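You operate a simulated robot arm through the tools that you are given. There is no shell and no other tool.

You are at the controls of a simulated robot arm. One attempt, no reset.

JOB
Strain one cupful of tea into the white cup.
Fine: pour down to the pan's lower line; pan back on the cold burner, strainer on the saucer, knobs stay shut.

It is judged by the outcome, as a careful person would: the job done as asked, and still so three seconds after it is handed in. It fails if anything else is knocked over, pushed out of place, dropped, spilled or broken.

ROBOT AND FRAMES
A 6-joint arm with a two-finger parallel gripper, fixed in place. Base frame: the origin is at the foot of the arm, x ahead of it, y to its left, z up. Readings come in m, rad, newtons and seconds.
Its first joint turns from -2.897 to 2.897 rad. Payload 3.43 kg.
The tool frame sits at the grasp point between the pads (the TCP): z along the fingers, y along the line on which they close. The tips reach 0.034 m beyond it. Largest opening 0.128 m; finger width 0.024, thickness 0.012; the body of the gripper, 0.048 by 0.13 m, starts 0.096 m behind the TCP.
Orientation is told as [roll, pitch, yaw] about the base's x, y, z axes, in that order, counted from this pose: with the fingers straight down and closing along the base's y, the tool's x points along the base's -x, its y along +y and its z along -z.

CONTROLS
- The arm moves only by the tool step_arm. Its argument "increments" is a list of rows, each an object (a shift or turn left out is 0, a gripper value left out holds the last) with "linear": the shift along the base's x, y, z in m, a list of three; "rot": the turn, a rotation vector about the base's x, y, z in degrees, a list of three; "jaw": the opening, from 0 (shut) to 1 (fully open). In form: [{"linear": [tx, ty, tz], "rot": [wx, wy, wz], "jaw": jaw}, ...]. A call has 1 to 20 rows; each row shifts and turns the commanded pose from where the row before left it. Each row takes 0.2 s and may step no farther than 0.05 m and 0.15 rad from the row before; otherwise, or with a gripper value out of range, the whole call is refused. A pose out of reach is approached as far as the arm can. The call stops where the force on the tool passes 40 N (or 10 N more than at its start, if that is more) or the arm is blocked; 0.2 s more then pass. Each finger travels about 0.153 m/s and halts on what it meets, pressing with about 39 N; the grip force reading is that of the motor and also rises with nothing between the fingers. The clock runs only during rows and for 0.2 s after the last one: add rows that do not move to give the fingers time. The reply holds the time, the measured pose of the TCP, the force on the tool along the base axes, the opening and the grip force, in the units named above and with some noise, with the torque about the TCP (base axes, N m) and any sound that the robot's microphone picked up.
- Cameras (640 x 400 px; columns grow to the right, rows downward): "scene" is fixed at [0.4005, -0.4987, 1.5648]; the picture's right is [0.79, -0.61, 0.00], its down [-0.39, -0.50, -0.77] and it looks along [0.47, 0.61, -0.64] (base axes); focal length 351 px, centre (320, 200). "wrist" rides on the gripper at [0.076, -0.011, -0.16] in the tool frame; the picture's right is [0.15, 0.99, 0.00], its down [-0.88, 0.13, -0.46] and it looks along [-0.45, 0.07, 0.89] (tool axes); focal length 234 px, centre (320, 200). There is no depth. A picture from a camera that has moved, and an enlarged one, comes with that camera's place and axes in the base frame and with its lens.
- grab_frame(camera): a new picture of that camera. No time passes.
- zoom(camera, box): a new picture of the part [left, top, right, bottom] of that camera's present view, enlarged. No time passes.
- sign_off(): hands the job in; it is judged then, once.

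Places have to be worked out from the pictures, the camera data and where the tool is seen. Open the gripper and draw the arm clear of the work before you hand the job in, unless the task says otherwise.

The tools are called after "Request:" as name(argument=value, ...) on one line, values as JSON. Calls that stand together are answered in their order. step_arm: Moves the arm, as the interface text tells. Its arguments: {"type":"object","properties":{"increments":{"type":"array","items":{"type":"object","properties":{"linear":{"type":"array","items":{"type":"number"}},"rot":{"type":"array","items":{"type":"number"}},"jaw":{"type":"number"}}}}},"required":["increments"]} The other tools are called the same way: grab_frame (camera) takes a picture; zoom (camera, box) takes an enlarged picture of a part of a camera's view; sign_off () hands the job in.

At the start:

```text
time: 0.0
position: [0.4836, 0.3171, 1.1401]
orientation: [0.0, -0.003, -0.002]
wrist_force: [0.0, 0.2, 0.5]
wrist_torque: [0.01, 0.01, 0.03]
width: 0.1282
grasp_force: 0.0
```

scene: 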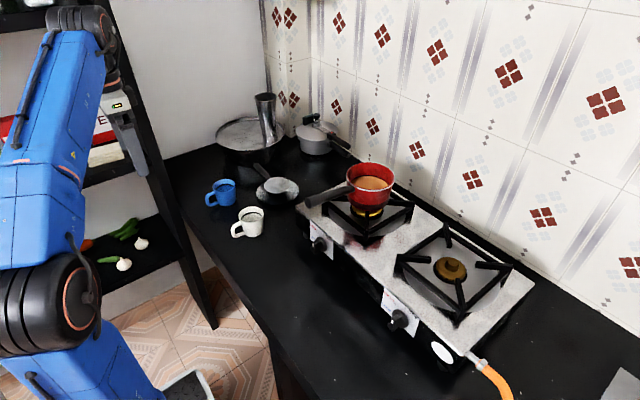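
wrist: 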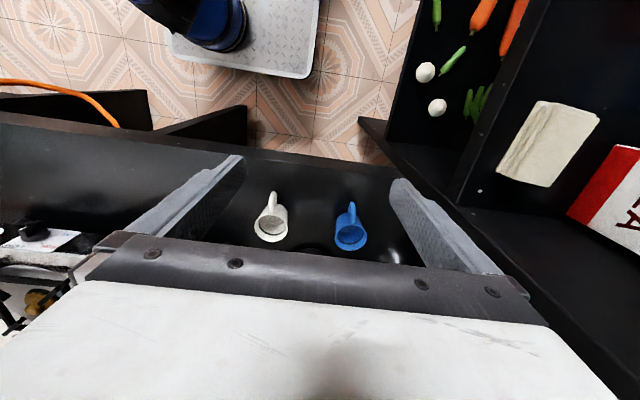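

I'll start by looking closely at the scene: cups, strainer, pan and burners.

Request:
zoom(camera="scene", box=[190, 80, 430, 260])

Request:
zoom(camera="scene", box=[290, 140, 430, 250])

Request:
zoom(camera="scene", box=[190, 140, 310, 250])

Request:
zoom(camera="wrist", box=[220, 150, 460, 280])

Request:
zoom(camera="scene", box=[290, 180, 550, 390])

```text
2.22 times, centred on (310, 170) of scene
camera zoom: at [0.4005, -0.4987, 1.5648], right [0.79, -0.61, 0.0], down [-0.39, -0.5, -0.77], along [0.47, 0.61, -0.64], focal length 780 px, centre (342, 267)
```

zoom: 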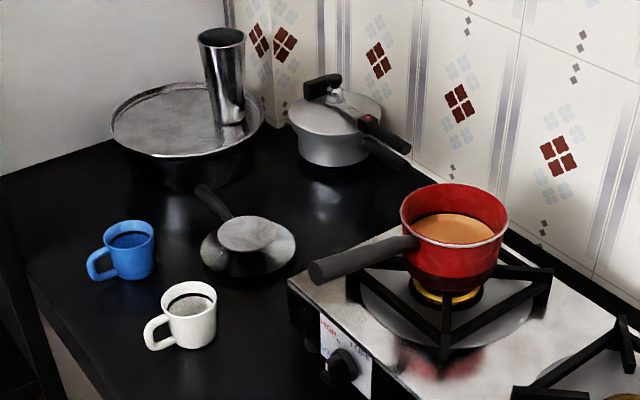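

```text
3.64 times, centred on (360, 195) of scene
camera zoom: at [0.4005, -0.4987, 1.5648], right [0.79, -0.61, 0.0], down [-0.39, -0.5, -0.77], along [0.47, 0.61, -0.64], focal length 1276 px, centre (174, 218)
```

zoom: 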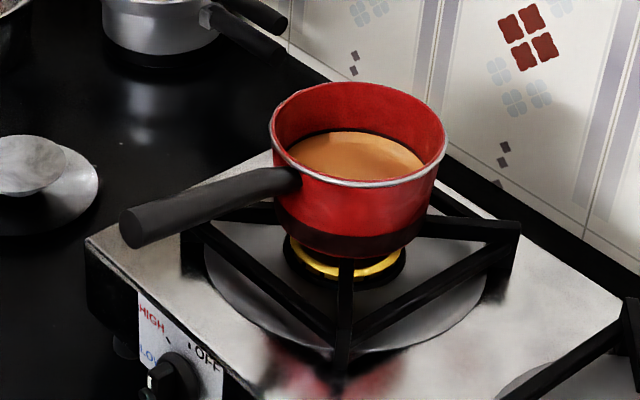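

```text
3.64 times, centred on (250, 195) of scene
camera zoom: at [0.4005, -0.4987, 1.5648], right [0.79, -0.61, 0.0], down [-0.39, -0.5, -0.77], along [0.47, 0.61, -0.64], focal length 1276 px, centre (574, 218)
```

zoom: 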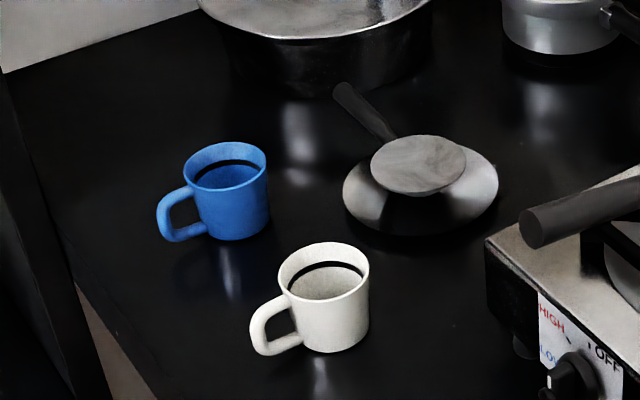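

```text
2.67 times, centred on (340, 215) of wrist
camera zoom: at [0.4066, 0.3064, 1.302], right [-0.15, 0.99, 0.0], down [0.88, 0.13, 0.46], along [0.45, 0.07, -0.89], focal length 624 px, centre (267, 160)
```

zoom: 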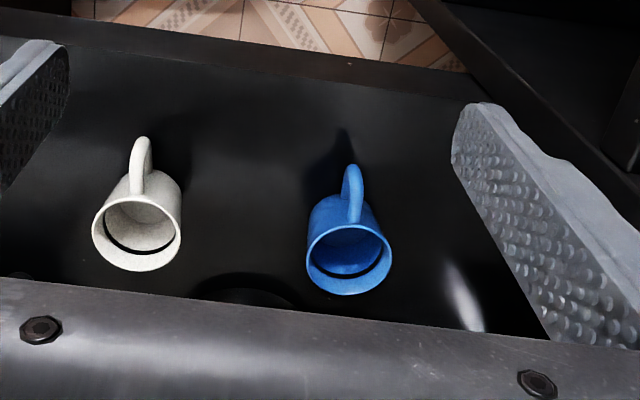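

```text
1.90 times, centred on (420, 285) of scene
camera zoom: at [0.4005, -0.4987, 1.5648], right [0.79, -0.61, 0.0], down [-0.39, -0.5, -0.77], along [0.47, 0.61, -0.64], focal length 668 px, centre (130, 38)
```

zoom: 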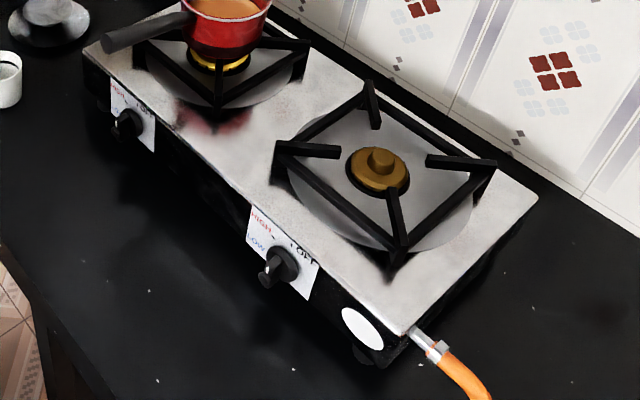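

The counter seems to be at z≈0.80. The white cup is near (0.71, 0.24), the blue cup near (0.71, 0.42), the saucer with strainer near (0.866, 0.345) with its handle toward +y, and the pan near (0.98, 0.03) with its handle toward me. I'll move high above the strainer area for a closer wrist view.

Request:
step_arm(increments=[{"linear": [0.036, 0.004, -0.004]}, {"linear": [0.036, 0.004, -0.006]}, {"linear": [0.036, 0.005, -0.006]}, {"linear": [0.036, 0.005, -0.006]}, {"linear": [0.036, 0.005, -0.006]}, {"linear": [0.036, 0.005, -0.006]}, {"linear": [0.036, 0.005, -0.006]}, {}])

Request:
grab_frame(camera="wrist")

Request:
grab_frame(camera="scene")

```text
time: 1.8
position: [0.7346, 0.3509, 1.1015]
orientation: [0.0, -0.003, 0.0]
wrist_force: [0.2, -0.2, 0.1]
wrist_torque: [-0.01, 0.01, -0.01]
width: 0.128
grasp_force: 0.1
```

```text
taken
camera wrist: at [0.6581, 0.3393, 1.2619], right [-0.15, 0.99, 0.0], down [0.88, 0.13, 0.46], along [0.45, 0.07, -0.89], focal length 234 px, centre (320, 200)
```

wrist: 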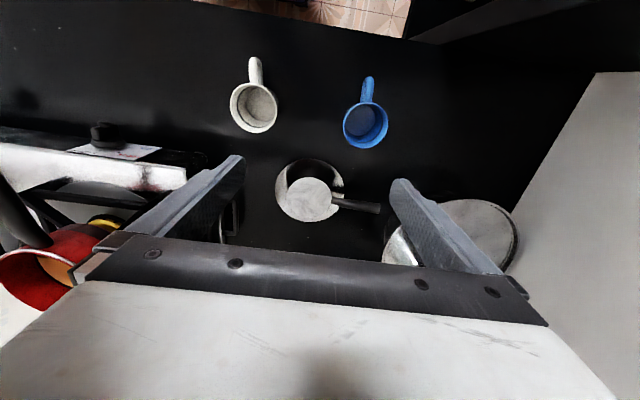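

```text
taken
```

scene: 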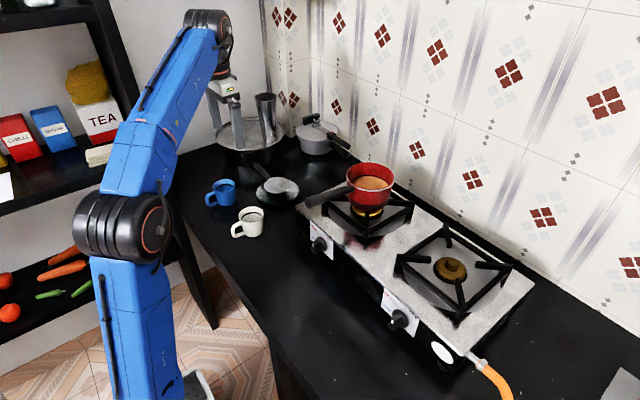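

Request:
zoom(camera="wrist", box=[220, 50, 420, 230])

Request:
zoom(camera="wrist", box=[265, 145, 395, 230])

Request:
zoom(camera="wrist", box=[0, 110, 220, 320])

Request:
zoom(camera="scene", box=[240, 155, 310, 210])

```text
2.22 times, centred on (320, 140) of wrist
camera zoom: at [0.6581, 0.3393, 1.2619], right [-0.15, 0.99, 0.0], down [0.88, 0.13, 0.46], along [0.45, 0.07, -0.89], focal length 520 px, centre (320, 333)
```

zoom: 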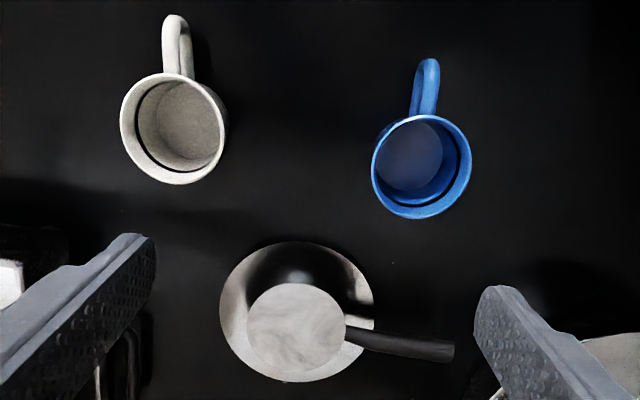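

```text
4.71 times, centred on (330, 188) of wrist
camera zoom: at [0.6581, 0.3393, 1.2619], right [-0.15, 0.99, 0.0], down [0.88, 0.13, 0.46], along [0.45, 0.07, -0.89], focal length 1102 px, centre (273, 259)
```

zoom: 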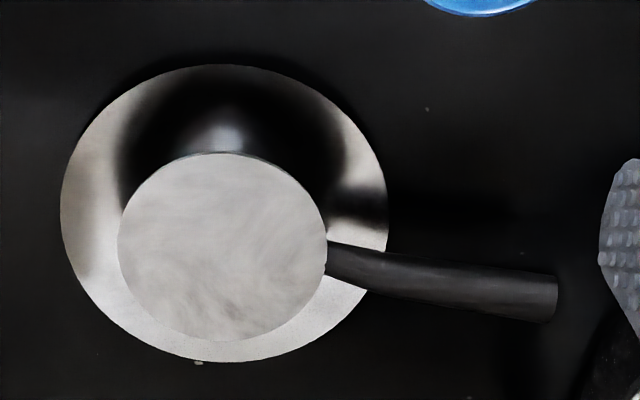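

```text
1.90 times, centred on (110, 215) of wrist
camera zoom: at [0.6581, 0.3393, 1.2619], right [-0.15, 0.99, 0.0], down [0.88, 0.13, 0.46], along [0.45, 0.07, -0.89], focal length 446 px, centre (720, 171)
```

zoom: 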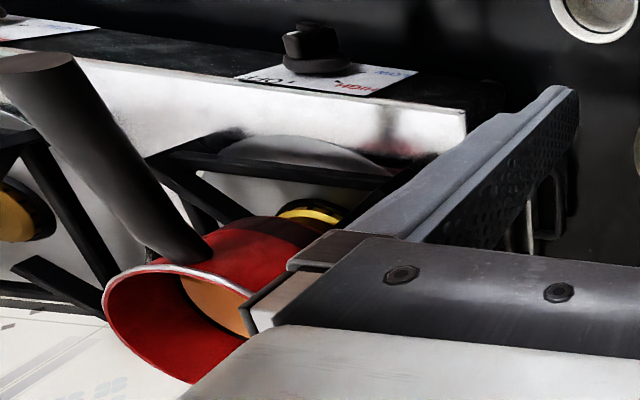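

```text
7.27 times, centred on (275, 182) of scene
camera zoom: at [0.4005, -0.4987, 1.5648], right [0.79, -0.61, 0.0], down [-0.39, -0.5, -0.77], along [0.47, 0.61, -0.64], focal length 2552 px, centre (647, 327)
```

zoom: 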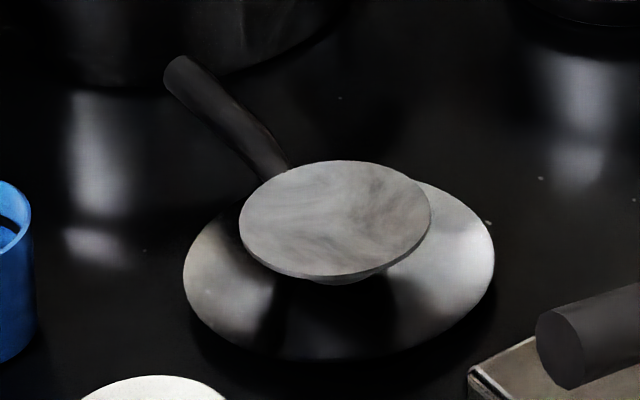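

The strainer rests on the saucer with its rim at z≈0.836, centred at (0.870, 0.350). Its handle is horizontal along +y to about (0.871, 0.498). The big pot seems close to the handle tip, so I'll check that clearance.

Request:
zoom(camera="wrist", box=[340, 160, 540, 290])

Request:
zoom(camera="scene", box=[200, 80, 360, 220])

```text
3.08 times, centred on (440, 225) of wrist
camera zoom: at [0.6581, 0.3393, 1.2619], right [-0.15, 0.99, 0.0], down [0.88, 0.13, 0.46], along [0.45, 0.07, -0.89], focal length 720 px, centre (-49, 123)
```

zoom: 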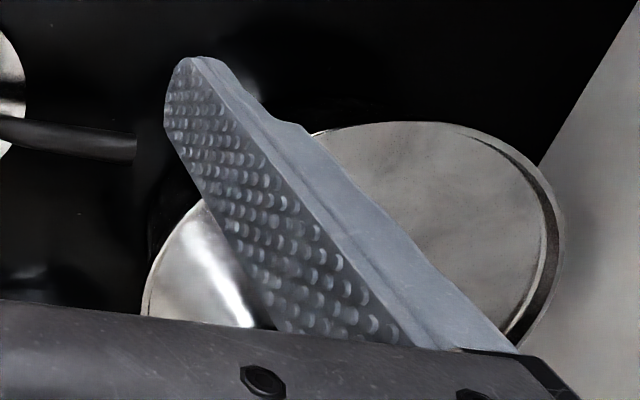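

```text
2.86 times, centred on (280, 150) of scene
camera zoom: at [0.4005, -0.4987, 1.5648], right [0.79, -0.61, 0.0], down [-0.39, -0.5, -0.77], along [0.47, 0.61, -0.64], focal length 1002 px, centre (434, 343)
```

zoom: 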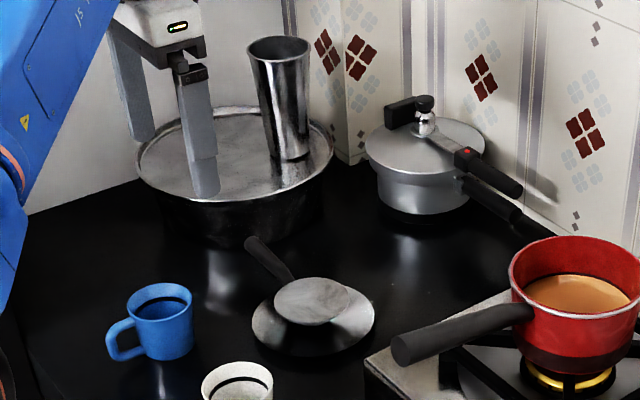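

The pot's lid edge is about 5 cm beyond the handle tip, so there is enough room. I'll yaw the tool by +90° so it closes along x, move above the handle, and half close the jaw.

Request:
step_arm(increments=[{"linear": [0.0114, 0.0062, -0.01], "rot": [0, 0, 8.18], "jaw": 0.5}, {"linear": [0.0114, 0.0062, -0.01], "rot": [0, 0, 8.18]}, {"linear": [0.0114, 0.0062, -0.01], "rot": [0, 0, 8.18]}, {"linear": [0.0114, 0.0062, -0.01], "rot": [0, 0, 8.18]}, {"linear": [0.0114, 0.0062, -0.01], "rot": [0, 0, 8.18]}, {"linear": [0.0114, 0.0062, -0.01], "rot": [0, 0, 8.18]}, {"linear": [0.0114, 0.0062, -0.01], "rot": [0, 0, 8.18]}, {"linear": [0.0114, 0.0062, -0.01], "rot": [0, 0, 8.18]}, {"linear": [0.0114, 0.0062, -0.01], "rot": [0, 0, 8.18]}, {"linear": [0.0114, 0.0062, -0.01], "rot": [0, 0, 8.18]}, {"linear": [0.0114, 0.0062, -0.01], "rot": [0, 0, 8.18]}, {"linear": [0.0114, 0.0062, -0.01], "rot": [0, 0, 0]}, {}])

Request:
grab_frame(camera="wrist")

Request:
grab_frame(camera="scene")

```text
time: 4.6
position: [0.8712, 0.4257, 0.9817]
orientation: [0.0, -0.003, 1.571]
wrist_force: [0.4, -0.7, -0.8]
wrist_torque: [-0.02, 0.01, -0.03]
width: 0.064
grasp_force: 0.0
```

```text
taken
camera wrist: at [0.8826, 0.3497, 1.1422], right [-0.99, -0.15, 0.0], down [-0.13, 0.88, 0.46], along [-0.07, 0.45, -0.89], focal length 234 px, centre (320, 200)
```

wrist: 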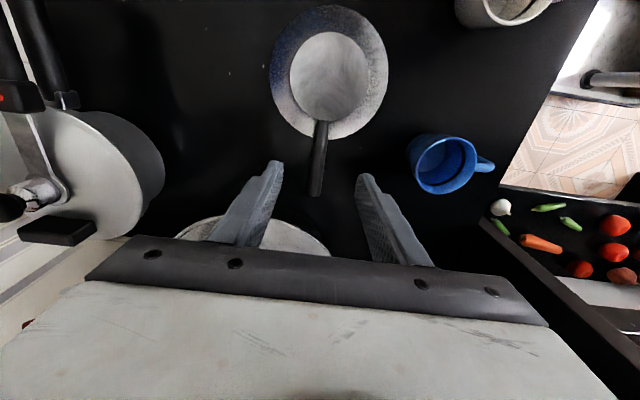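

```text
taken
```

scene: 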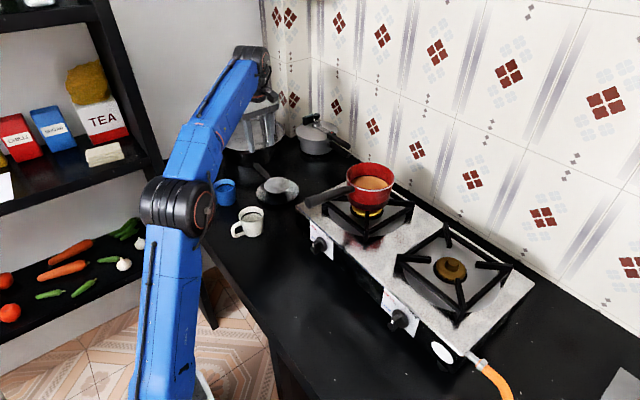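

The pose is as commanded. I'll zoom in to check how the fingers line up with the handle.

Request:
zoom(camera="wrist", box=[240, 0, 420, 260])

Request:
zoom(camera="scene", box=[220, 90, 310, 210])

```text
1.54 times, centred on (330, 130) of wrist
camera zoom: at [0.8826, 0.3497, 1.1422], right [-0.99, -0.15, 0.0], down [-0.13, 0.88, 0.46], along [-0.07, 0.45, -0.89], focal length 360 px, centre (305, 308)
```

zoom: 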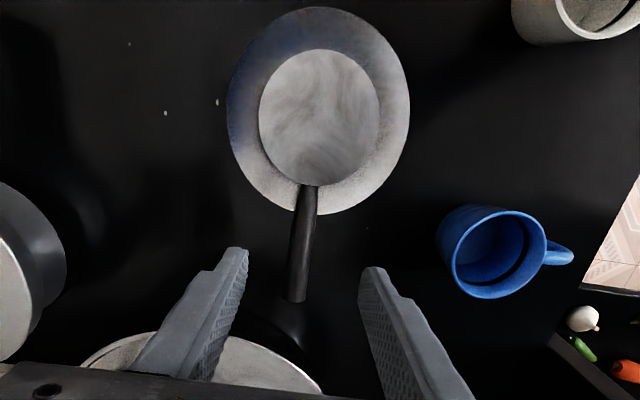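

```text
3.33 times, centred on (265, 150) of scene
camera zoom: at [0.4005, -0.4987, 1.5648], right [0.79, -0.61, 0.0], down [-0.39, -0.5, -0.77], along [0.47, 0.61, -0.64], focal length 1170 px, centre (503, 367)
```

zoom: 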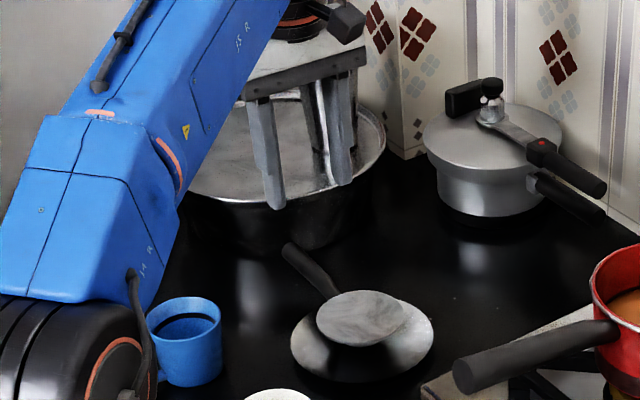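

The handle is at x≈0.870 and the fingers straddle it. I'll go straight down to TCP z≈0.856, which leaves the tips above the saucer edge and clear of the counter.

Request:
step_arm(increments=[{"linear": [0, 0, -0.03]}, {"linear": [0, 0, -0.03]}, {"linear": [0, 0, -0.025]}, {"linear": [0, 0, -0.015]}, {"linear": [0, 0, -0.01]}, {"linear": [0, 0, -0.008]}, {"linear": [0, 0, -0.008]}, {}])

Request:
grab_frame(camera="wrist")

Request:
zoom(camera="scene", box=[220, 120, 310, 220])

```text
time: 6.4
position: [0.8709, 0.4247, 0.8565]
orientation: [0.0, -0.002, 1.567]
wrist_force: [-0.2, -0.8, -0.3]
wrist_torque: [0.04, 0.0, -0.02]
width: 0.0643
grasp_force: 0.1
```

```text
taken
camera wrist: at [0.8826, 0.348, 1.0161], right [-0.99, -0.14, 0.0], down [-0.13, 0.88, 0.46], along [-0.07, 0.45, -0.89], focal length 234 px, centre (320, 200)
```

wrist: 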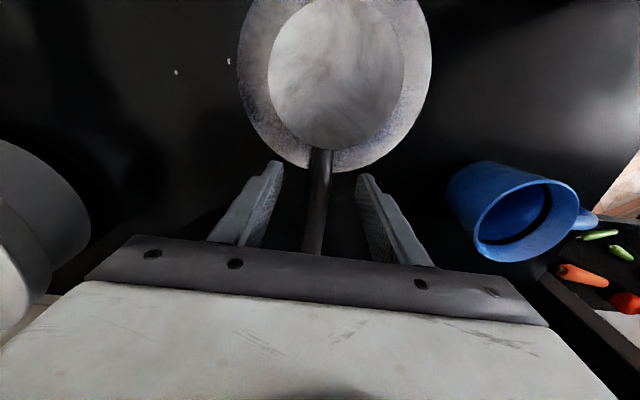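

```text
4.00 times, centred on (265, 170) of scene
camera zoom: at [0.4005, -0.4987, 1.5648], right [0.79, -0.61, 0.0], down [-0.39, -0.5, -0.77], along [0.47, 0.61, -0.64], focal length 1404 px, centre (540, 320)
```

zoom: 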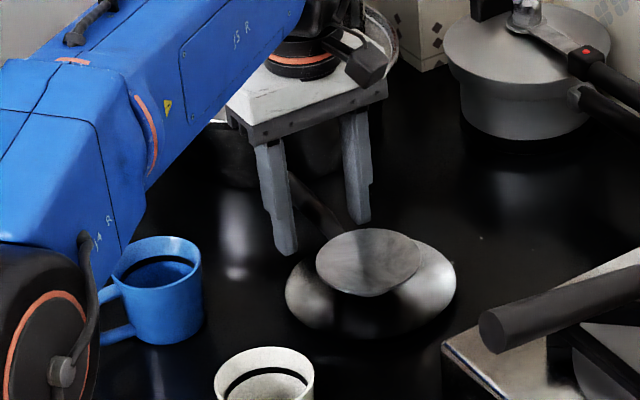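

The fingers straddle the handle, so I'll close on it.

Request:
step_arm(increments=[{"jaw": 0.25}, {"jaw": 0.18}, {"jaw": 0.0}, {}, {}])

Request:
grab_frame(camera="wrist")

Request:
zoom(camera="scene", box=[220, 120, 310, 220])

```text
time: 7.6
position: [0.8714, 0.4247, 0.8548]
orientation: [0.001, -0.003, 1.57]
wrist_force: [-0.3, 1.4, 0.1]
wrist_torque: [-0.01, -0.01, -0.03]
width: 0.0188
grasp_force: 39.1
```

```text
taken
camera wrist: at [0.8826, 0.3481, 1.0162], right [-0.99, -0.15, 0.0], down [-0.13, 0.88, 0.46], along [-0.07, 0.45, -0.89], focal length 234 px, centre (320, 200)
```

wrist: 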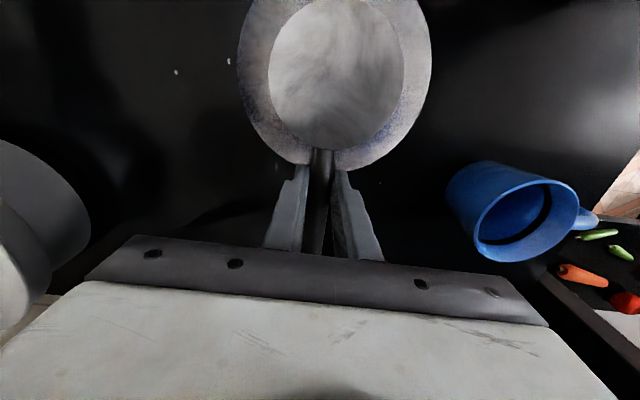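

```text
4.00 times, centred on (265, 170) of scene
camera zoom: at [0.4005, -0.4987, 1.5648], right [0.79, -0.61, 0.0], down [-0.39, -0.5, -0.77], along [0.47, 0.61, -0.64], focal length 1404 px, centre (540, 320)
```

zoom: 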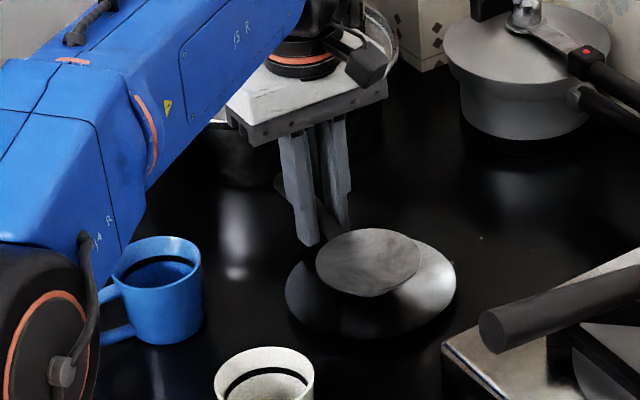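

The grip is on the handle (width 0.019) and the strainer hasn't shifted. I'll lift it straight up slowly and check the shape of the bowl underneath.

Request:
step_arm(increments=[{"linear": [0, 0, 0.01]}, {"linear": [0, 0, 0.015]}, {"linear": [0, 0, 0.025]}, {"linear": [0, 0, 0.03]}, {"linear": [0, 0, 0.03]}, {}])

Request:
grab_frame(camera="wrist")

Request:
zoom(camera="scene", box=[220, 110, 310, 210])

```text
time: 9.0
position: [0.8703, 0.4242, 0.9674]
orientation: [-0.001, -0.003, 1.569]
wrist_force: [0.3, -0.1, 0.1]
wrist_torque: [0.01, -0.03, 0.02]
width: 0.0
grasp_force: 32.8
```

```text
taken
camera wrist: at [0.8814, 0.3484, 1.1277], right [-0.99, -0.14, 0.0], down [-0.13, 0.88, 0.46], along [-0.07, 0.45, -0.89], focal length 234 px, centre (320, 200)
```

wrist: 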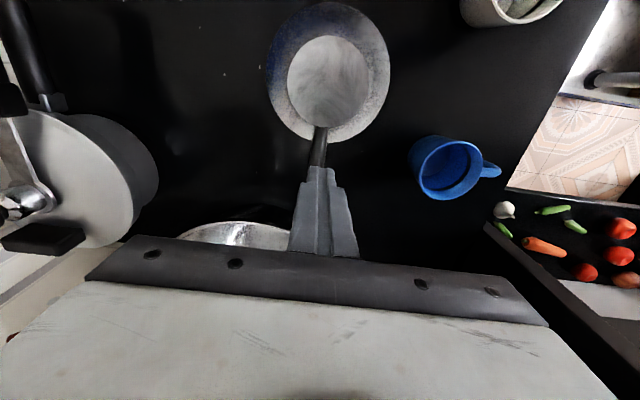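

```text
4.00 times, centred on (265, 160) of scene
camera zoom: at [0.4005, -0.4987, 1.5648], right [0.79, -0.61, 0.0], down [-0.39, -0.5, -0.77], along [0.47, 0.61, -0.64], focal length 1404 px, centre (540, 360)
```

zoom: 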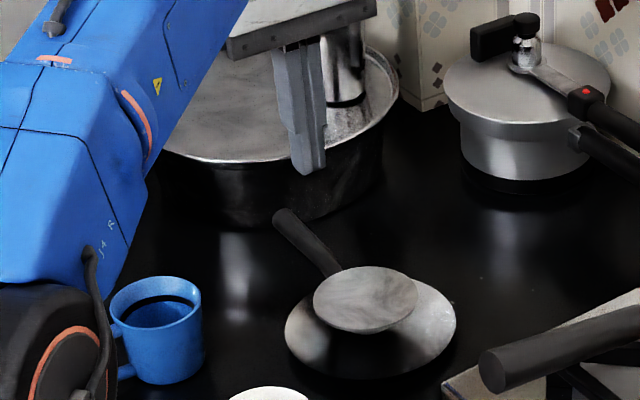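

The strainer slipped out during the lift and stayed on the saucer, so the pads must have caught only the top of the handle. I'll look closely at the handle's true height and check that nothing moved.

Request:
zoom(camera="wrist", box=[250, 0, 410, 200])

Request:
zoom(camera="scene", box=[250, 155, 300, 210])

```text
2.00 times, centred on (330, 100) of wrist
camera zoom: at [0.8814, 0.3484, 1.1277], right [-0.99, -0.14, 0.0], down [-0.13, 0.88, 0.46], along [-0.07, 0.45, -0.89], focal length 468 px, centre (300, 400)
```

zoom: 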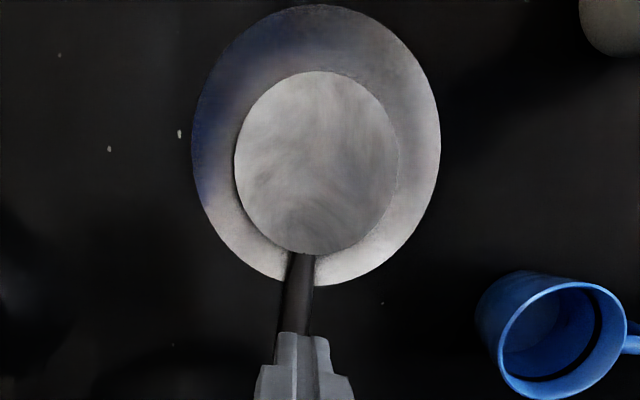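

```text
7.27 times, centred on (275, 182) of scene
camera zoom: at [0.4005, -0.4987, 1.5648], right [0.79, -0.61, 0.0], down [-0.39, -0.5, -0.77], along [0.47, 0.61, -0.64], focal length 2552 px, centre (647, 327)
```

zoom: 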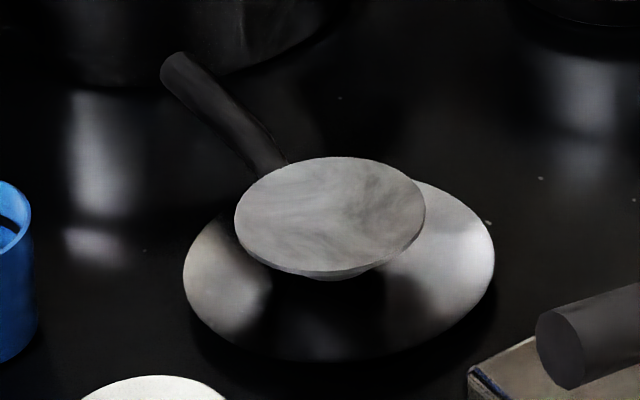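

The counter works out at z≈0.80 and the handle centre at z≈0.84. I'll regrip about 2 cm further out, beyond the saucer edge, with the pads lower (TCP z≈0.844) so the handle sits fully between them.

Request:
step_arm(increments=[{"jaw": 0.4}, {"linear": [0, 0.022, 0], "jaw": 0.4}, {"linear": [0, 0, -0.04]}, {"linear": [0, 0, -0.04]}, {"linear": [0, 0, -0.02]}, {"linear": [0, 0, -0.01]}, {"linear": [0, 0, -0.008]}, {"linear": [0, 0, -0.005]}, {}])

Request:
zoom(camera="wrist", box=[220, 0, 440, 260])

Request:
zoom(camera="scene", box=[240, 145, 300, 205])

```text
time: 11.0
position: [0.8704, 0.4457, 0.8418]
orientation: [0.0, 0.0, 1.568]
wrist_force: [-0.4, 0.0, 0.0]
wrist_torque: [-0.04, 0.04, -0.05]
width: 0.0511
grasp_force: 0.1
```

```text
1.54 times, centred on (330, 130) of wrist
camera zoom: at [0.8823, 0.3705, 1.0029], right [-0.99, -0.15, 0.0], down [-0.13, 0.88, 0.46], along [-0.07, 0.45, -0.89], focal length 360 px, centre (305, 308)
```

zoom: 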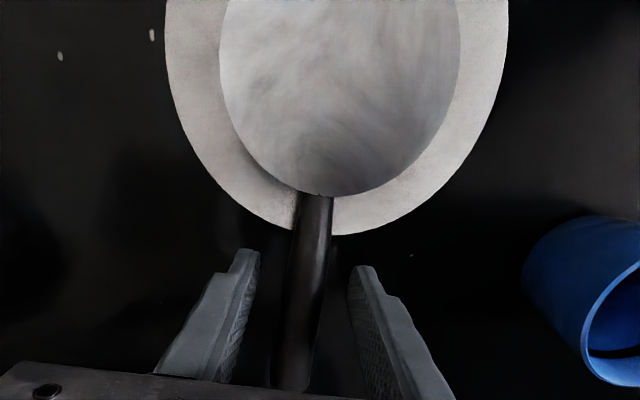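

```text
6.67 times, centred on (270, 175) of scene
camera zoom: at [0.4005, -0.4987, 1.5648], right [0.79, -0.61, 0.0], down [-0.39, -0.5, -0.77], along [0.47, 0.61, -0.64], focal length 2339 px, centre (653, 367)
```

zoom: 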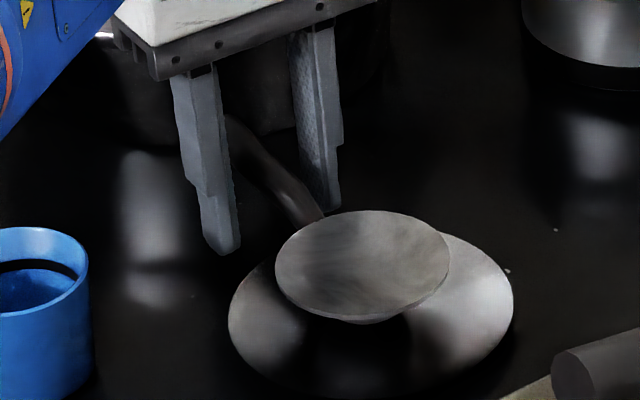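

The handle now sits deep between the pads. I'll close and lift only a few millimetres to test the hold.

Request:
step_arm(increments=[{"jaw": 0.2}, {"jaw": 0.1}, {"jaw": 0.0}, {}, {}])

Request:
step_arm(increments=[{"linear": [0, 0, 0.004]}, {"linear": [0, 0, 0.004]}, {}, {}])

Request:
zoom(camera="wrist", box=[220, 0, 440, 260])

Request:
zoom(camera="scene", box=[240, 145, 300, 205])

```text
time: 12.2
position: [0.8717, 0.4459, 0.8433]
orientation: [0.001, -0.002, 1.568]
wrist_force: [0.2, -1.0, 0.6]
wrist_torque: [0.08, 0.02, 0.02]
width: 0.0189
grasp_force: 39.3
```

```text
time: 13.2
position: [0.8727, 0.4468, 0.8497]
orientation: [0.0, -0.004, 1.568]
wrist_force: [-0.5, 0.1, 0.0]
wrist_torque: [0.09, 0.0, 0.0]
width: 0.0191
grasp_force: 38.8
```

```text
1.54 times, centred on (330, 130) of wrist
camera zoom: at [0.8834, 0.3705, 1.0107], right [-0.99, -0.15, 0.0], down [-0.13, 0.88, 0.46], along [-0.07, 0.45, -0.89], focal length 360 px, centre (305, 308)
```

zoom: 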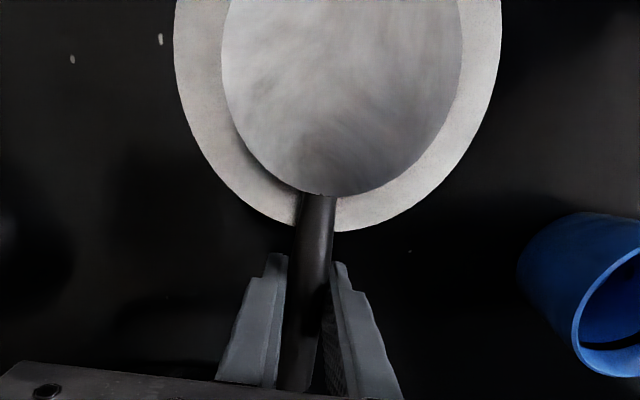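

```text
6.67 times, centred on (270, 175) of scene
camera zoom: at [0.4005, -0.4987, 1.5648], right [0.79, -0.61, 0.0], down [-0.39, -0.5, -0.77], along [0.47, 0.61, -0.64], focal length 2339 px, centre (653, 367)
```

zoom: 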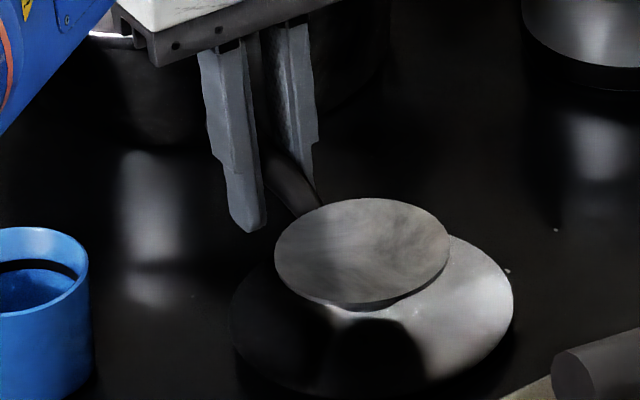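

The strainer came up with the gripper, so the hold is good (seat pose on the saucer: TCP 0.8717, 0.4459, 0.8433). I'll lift it clear, swing it −45° so its handle avoids the blue cup, and hover over the white cup.

Request:
step_arm(increments=[{"linear": [0, 0, 0.02]}, {"linear": [0, 0, 0.03]}, {"linear": [0, 0, 0.03]}, {"linear": [0, 0, 0.03]}, {"linear": [0, 0, 0.01]}, {"linear": [-0.0092, -0.0135, 0], "rot": [0, 0, -4.5]}, {"linear": [-0.0092, -0.0135, 0], "rot": [0, 0, -4.5]}, {"linear": [-0.0092, -0.0135, 0], "rot": [0, 0, -4.5]}, {"linear": [-0.0092, -0.0135, 0], "rot": [0, 0, -4.5]}, {"linear": [-0.0092, -0.0135, 0], "rot": [0, 0, -4.5]}, {"linear": [-0.0092, -0.0135, 0], "rot": [0, 0, -4.5]}, {"linear": [-0.0092, -0.0135, 0], "rot": [0, 0, -4.5]}, {"linear": [-0.0092, -0.0135, 0], "rot": [0, 0, -4.5]}, {"linear": [-0.0092, -0.0135, 0], "rot": [0, 0, -4.5]}, {"linear": [-0.0092, -0.0135, 0], "rot": [0, 0, -4.5]}, {}])

Request:
grab_frame(camera="wrist")

Request:
zoom(camera="scene", box=[200, 120, 320, 250])

```text
time: 16.6
position: [0.7808, 0.3114, 0.9697]
orientation: [0.0, -0.001, 0.784]
wrist_force: [-0.2, -0.3, -0.7]
wrist_torque: [0.03, -0.05, 0.0]
width: 0.0186
grasp_force: 38.7
```

```text
taken
camera wrist: at [0.7341, 0.2501, 1.1304], right [-0.8, 0.6, 0.0], down [0.53, 0.71, 0.46], along [0.27, 0.37, -0.89], focal length 234 px, centre (320, 200)
```

wrist: 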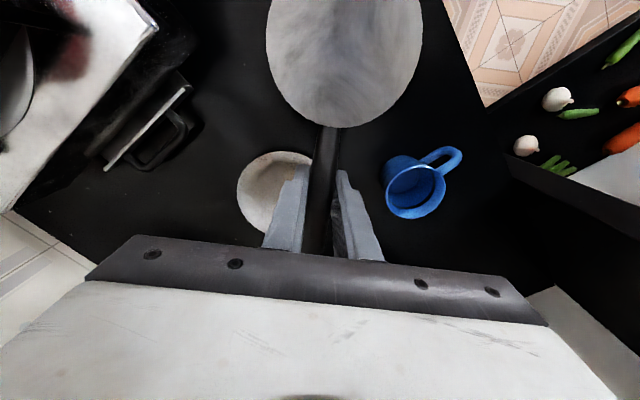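

```text
3.08 times, centred on (260, 185) of scene
camera zoom: at [0.4005, -0.4987, 1.5648], right [0.79, -0.61, 0.0], down [-0.39, -0.5, -0.77], along [0.47, 0.61, -0.64], focal length 1080 px, centre (505, 246)
```

zoom: 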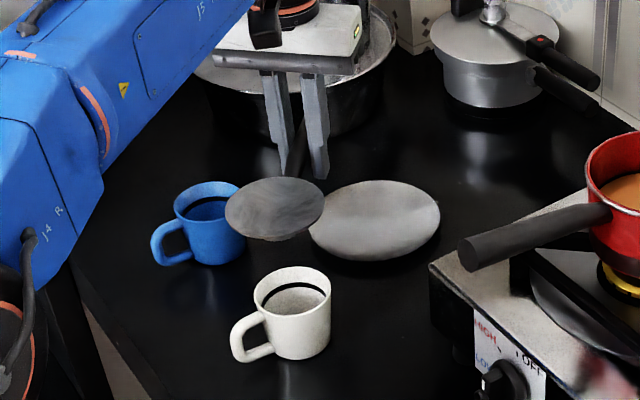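

The strainer is level, centred at about (0.712, 0.243) above the white cup at (0.711, 0.242). I'll lower it most of the way, then continue in small steps while watching the force.

Request:
step_arm(increments=[{"linear": [0, 0, -0.025]}, {"linear": [0, 0, -0.025]}, {"linear": [0, 0, -0.02]}, {"linear": [0, 0, -0.01]}, {}])

Request:
zoom(camera="scene", box=[215, 165, 295, 245])

Request:
grab_frame(camera="wrist")

```text
time: 17.8
position: [0.7785, 0.31, 0.8905]
orientation: [0.001, -0.003, 0.784]
wrist_force: [-0.2, 0.5, -1.6]
wrist_torque: [0.08, -0.08, -0.03]
width: 0.0189
grasp_force: 38.9
```

```text
5.00 times, centred on (255, 205) of scene
camera zoom: at [0.4005, -0.4987, 1.5648], right [0.79, -0.61, 0.0], down [-0.39, -0.5, -0.77], along [0.47, 0.61, -0.64], focal length 1754 px, centre (645, 175)
```

zoom: 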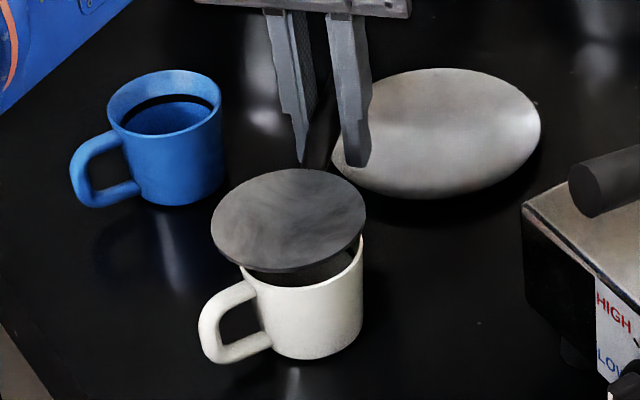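

```text
taken
camera wrist: at [0.7329, 0.25, 1.0512], right [-0.8, 0.6, 0.0], down [0.53, 0.71, 0.46], along [0.27, 0.37, -0.89], focal length 234 px, centre (320, 200)
```

wrist: 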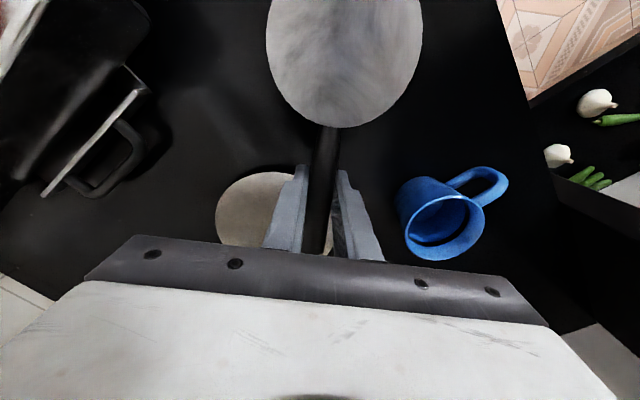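

The alignment is within about 3 mm. I'll nudge +2 mm in x and continue down in small steps, watching for contact.

Request:
step_arm(increments=[{"linear": [0.002, -0.001, -0.003]}, {"linear": [0, 0, -0.003]}, {"linear": [0, 0, -0.002]}, {}])

Request:
zoom(camera="scene", box=[215, 165, 295, 245])

```text
time: 18.8
position: [0.7807, 0.3106, 0.8833]
orientation: [0.0, -0.002, 0.783]
wrist_force: [0.6, 0.1, 0.1]
wrist_torque: [0.02, 0.06, -0.06]
width: 0.0189
grasp_force: 39.1
```

```text
5.00 times, centred on (255, 205) of scene
camera zoom: at [0.4005, -0.4987, 1.5648], right [0.79, -0.61, 0.0], down [-0.39, -0.5, -0.77], along [0.47, 0.61, -0.64], focal length 1754 px, centre (645, 175)
```

zoom: 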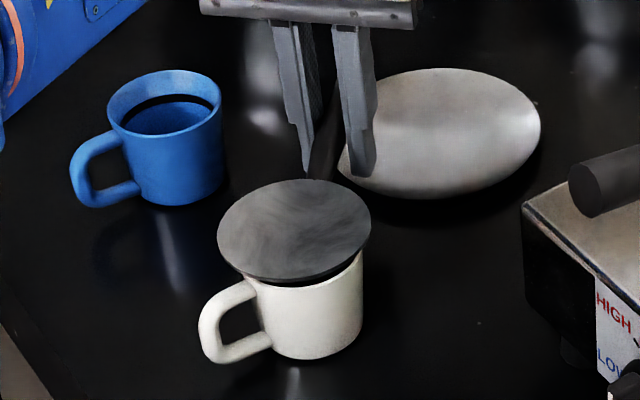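

It is well centred and not touching yet. I'll continue down in 2 mm steps.

Request:
step_arm(increments=[{"linear": [0, 0, -0.002]}, {"linear": [0, 0, -0.002]}, {"linear": [0, 0, -0.002]}, {}])

Request:
zoom(camera="scene", box=[215, 165, 295, 245])

```text
time: 19.8
position: [0.7816, 0.3117, 0.8765]
orientation: [0.001, -0.003, 0.783]
wrist_force: [1.1, -0.1, -1.1]
wrist_torque: [0.04, -0.04, -0.03]
width: 0.0191
grasp_force: 38.9
```

```text
5.00 times, centred on (255, 205) of scene
camera zoom: at [0.4005, -0.4987, 1.5648], right [0.79, -0.61, 0.0], down [-0.39, -0.5, -0.77], along [0.47, 0.61, -0.64], focal length 1754 px, centre (645, 175)
```

zoom: 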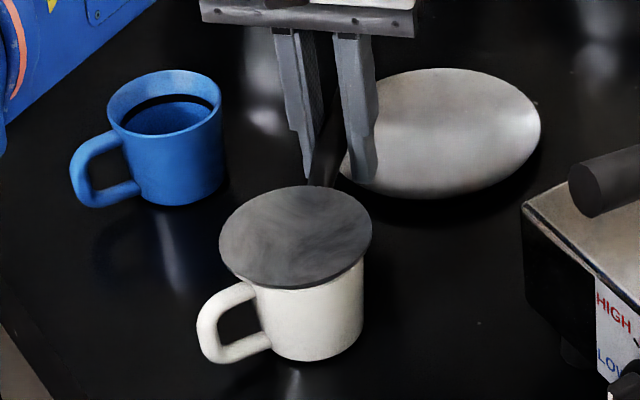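

The cup may just have been touched. I'll go on in 1 mm steps and compare the force.

Request:
step_arm(increments=[{"linear": [0, 0, -0.001]}, {"linear": [0, 0, -0.001]}, {"linear": [0, 0, -0.001]}, {}])

Request:
zoom(camera="scene", box=[215, 165, 295, 245])

Request:
grab_frame(camera="wrist")

```text
time: 20.8
position: [0.7815, 0.3106, 0.8733]
orientation: [0.002, -0.004, 0.784]
wrist_force: [-0.1, -0.9, 1.0]
wrist_torque: [-0.04, 0.04, 0.07]
width: 0.0191
grasp_force: 39.1
```

```text
5.00 times, centred on (255, 205) of scene
camera zoom: at [0.4005, -0.4987, 1.5648], right [0.79, -0.61, 0.0], down [-0.39, -0.5, -0.77], along [0.47, 0.61, -0.64], focal length 1754 px, centre (645, 175)
```

zoom: 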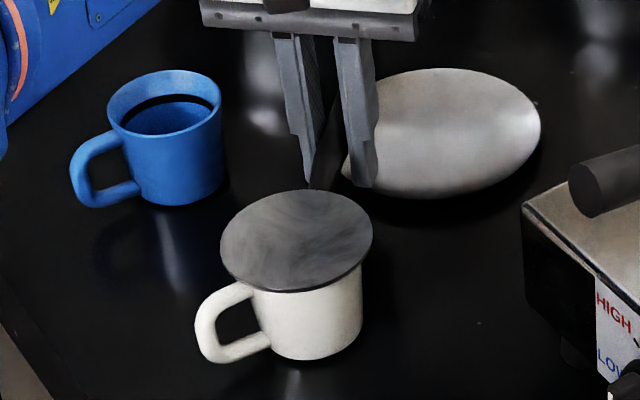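

```text
taken
camera wrist: at [0.7354, 0.2496, 1.0337], right [-0.8, 0.6, 0.0], down [0.53, 0.71, 0.46], along [0.27, 0.37, -0.89], focal length 234 px, centre (320, 200)
```

wrist: 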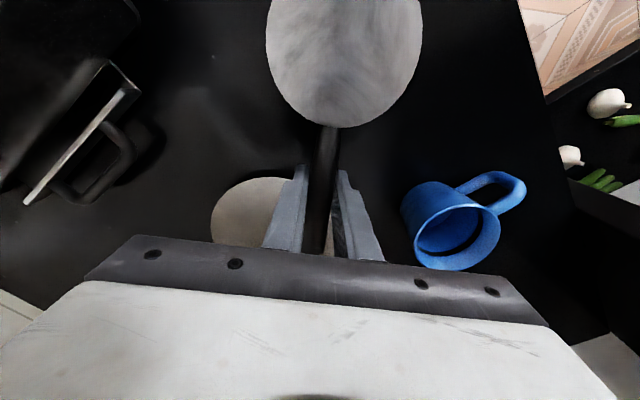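

The torque signs have flipped, so the strainer is now starting to be carried by the cup. I'll take two more 1 mm steps and read again.

Request:
step_arm(increments=[{"linear": [0, 0, -0.001]}, {"linear": [0, 0, -0.001]}, {}, {}])

Request:
zoom(camera="scene", box=[225, 175, 285, 235])

```text
time: 21.8
position: [0.7809, 0.3102, 0.871]
orientation: [0.0, -0.003, 0.782]
wrist_force: [4.4, -3.6, 12.8]
wrist_torque: [-0.81, 0.65, 0.46]
width: 0.0192
grasp_force: 38.5
```

```text
6.67 times, centred on (255, 205) of scene
camera zoom: at [0.4005, -0.4987, 1.5648], right [0.79, -0.61, 0.0], down [-0.39, -0.5, -0.77], along [0.47, 0.61, -0.64], focal length 2339 px, centre (753, 167)
```

zoom: 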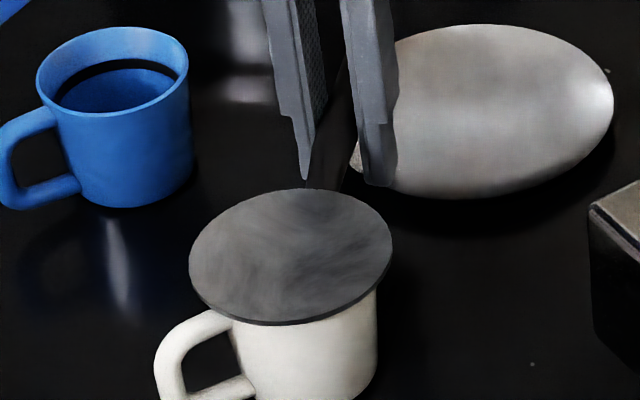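

Firm contact (about 13 N), so the strainer is seated. I'll back off 1 mm to relax it before releasing.

Request:
step_arm(increments=[{"linear": [0, 0, 0.001]}, {}, {}])

Request:
zoom(camera="scene", box=[215, 165, 295, 245])

```text
time: 22.6
position: [0.7823, 0.3104, 0.8713]
orientation: [0.0, -0.003, 0.783]
wrist_force: [-0.5, -0.3, -1.8]
wrist_torque: [0.08, -0.13, -0.02]
width: 0.0188
grasp_force: 38.9
```

```text
5.00 times, centred on (255, 205) of scene
camera zoom: at [0.4005, -0.4987, 1.5648], right [0.79, -0.61, 0.0], down [-0.39, -0.5, -0.77], along [0.47, 0.61, -0.64], focal length 1754 px, centre (645, 175)
```

zoom: 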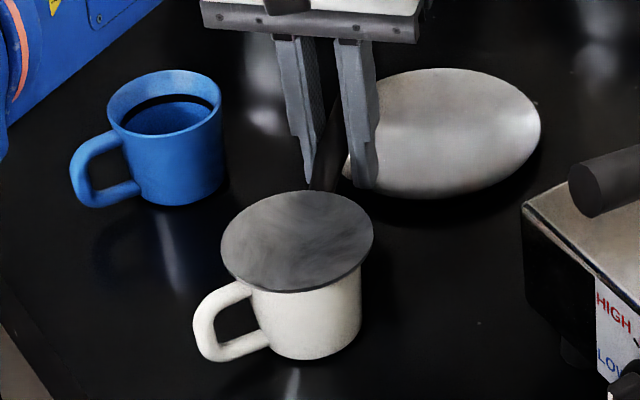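

It is barely seated now. I'll lower half a millimetre and open the fingers gradually.

Request:
step_arm(increments=[{"linear": [0, 0, -0.0005]}, {"jaw": 0.2}, {"jaw": 0.28}, {"jaw": 0.4}, {}, {}])

Request:
zoom(camera="scene", box=[215, 165, 295, 245])

Request:
grab_frame(camera="wrist")

```text
time: 24.0
position: [0.7816, 0.3114, 0.8724]
orientation: [0.0, -0.004, 0.785]
wrist_force: [-0.1, -0.6, -0.6]
wrist_torque: [-0.02, 0.01, 0.02]
width: 0.0513
grasp_force: 0.0
```

```text
5.00 times, centred on (255, 205) of scene
camera zoom: at [0.4005, -0.4987, 1.5648], right [0.79, -0.61, 0.0], down [-0.39, -0.5, -0.77], along [0.47, 0.61, -0.64], focal length 1754 px, centre (645, 175)
```

zoom: 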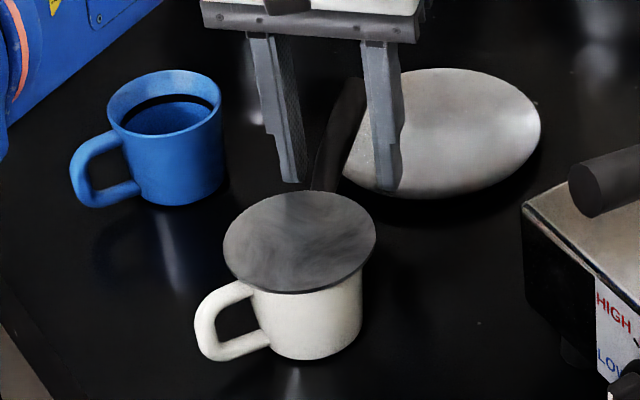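

```text
taken
camera wrist: at [0.7356, 0.2491, 1.0328], right [-0.8, 0.6, 0.0], down [0.53, 0.71, 0.46], along [0.27, 0.37, -0.89], focal length 234 px, centre (320, 200)
```

wrist: 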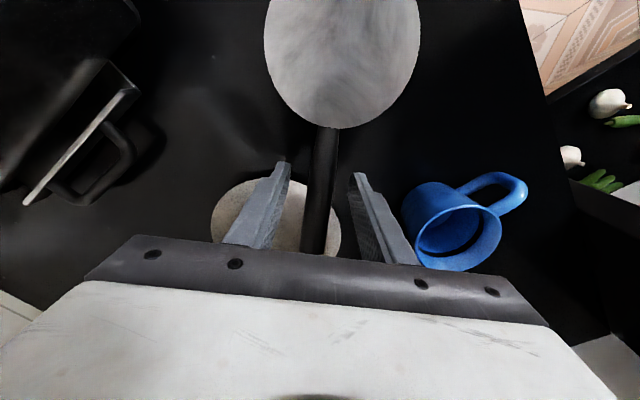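

The strainer sits level on the cup and stayed put on release. I'll raise the gripper straight up and clear, then confirm.

Request:
step_arm(increments=[{"linear": [0, 0, 0.01]}, {"linear": [0, 0, 0.02]}, {"linear": [0, 0, 0.04]}, {"linear": [0, 0, 0.05]}, {"linear": [0, 0, 0.05]}, {"linear": [0, 0, 0.05]}, {"linear": [0, 0, 0.05]}, {}])

Request:
zoom(camera="scene", box=[215, 155, 305, 245])

Request:
grab_frame(camera="wrist")

Request:
zoom(camera="scene", box=[290, 150, 430, 270])

```text
time: 25.8
position: [0.7797, 0.3097, 1.1338]
orientation: [-0.001, -0.009, 0.785]
wrist_force: [0.3, 0.5, 0.5]
wrist_torque: [0.01, 0.0, 0.0]
width: 0.0515
grasp_force: 0.2
out of reach, approached as far as the arm can: row 7
```

```text
4.44 times, centred on (260, 200) of scene
camera zoom: at [0.4005, -0.4987, 1.5648], right [0.79, -0.61, 0.0], down [-0.39, -0.5, -0.77], along [0.47, 0.61, -0.64], focal length 1560 px, centre (587, 200)
```

zoom: 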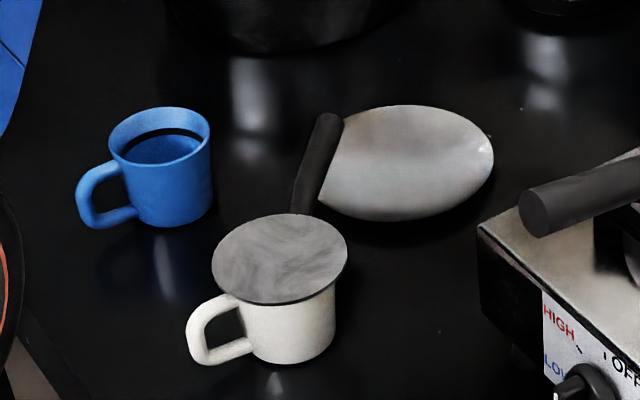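

```text
taken
camera wrist: at [0.7324, 0.249, 1.2934], right [-0.8, 0.6, 0.0], down [0.53, 0.71, 0.46], along [0.28, 0.37, -0.89], focal length 234 px, centre (320, 200)
```

wrist: 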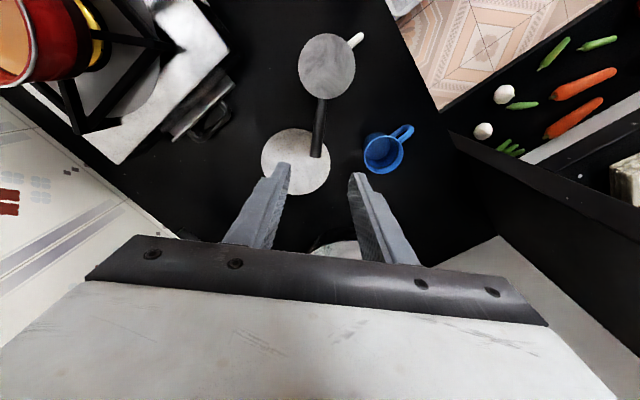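

```text
3.33 times, centred on (360, 210) of scene
camera zoom: at [0.4005, -0.4987, 1.5648], right [0.79, -0.61, 0.0], down [-0.39, -0.5, -0.77], along [0.47, 0.61, -0.64], focal length 1170 px, centre (187, 167)
```

zoom: 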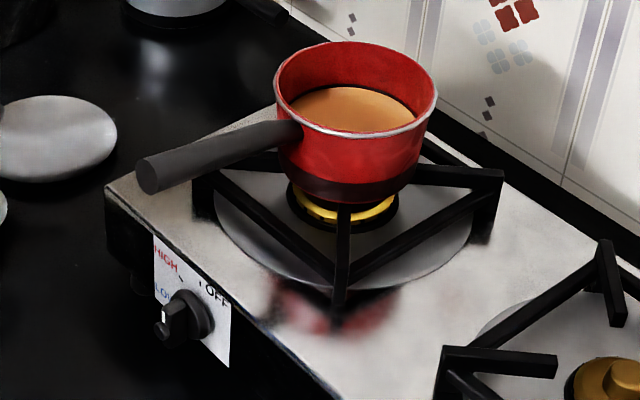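

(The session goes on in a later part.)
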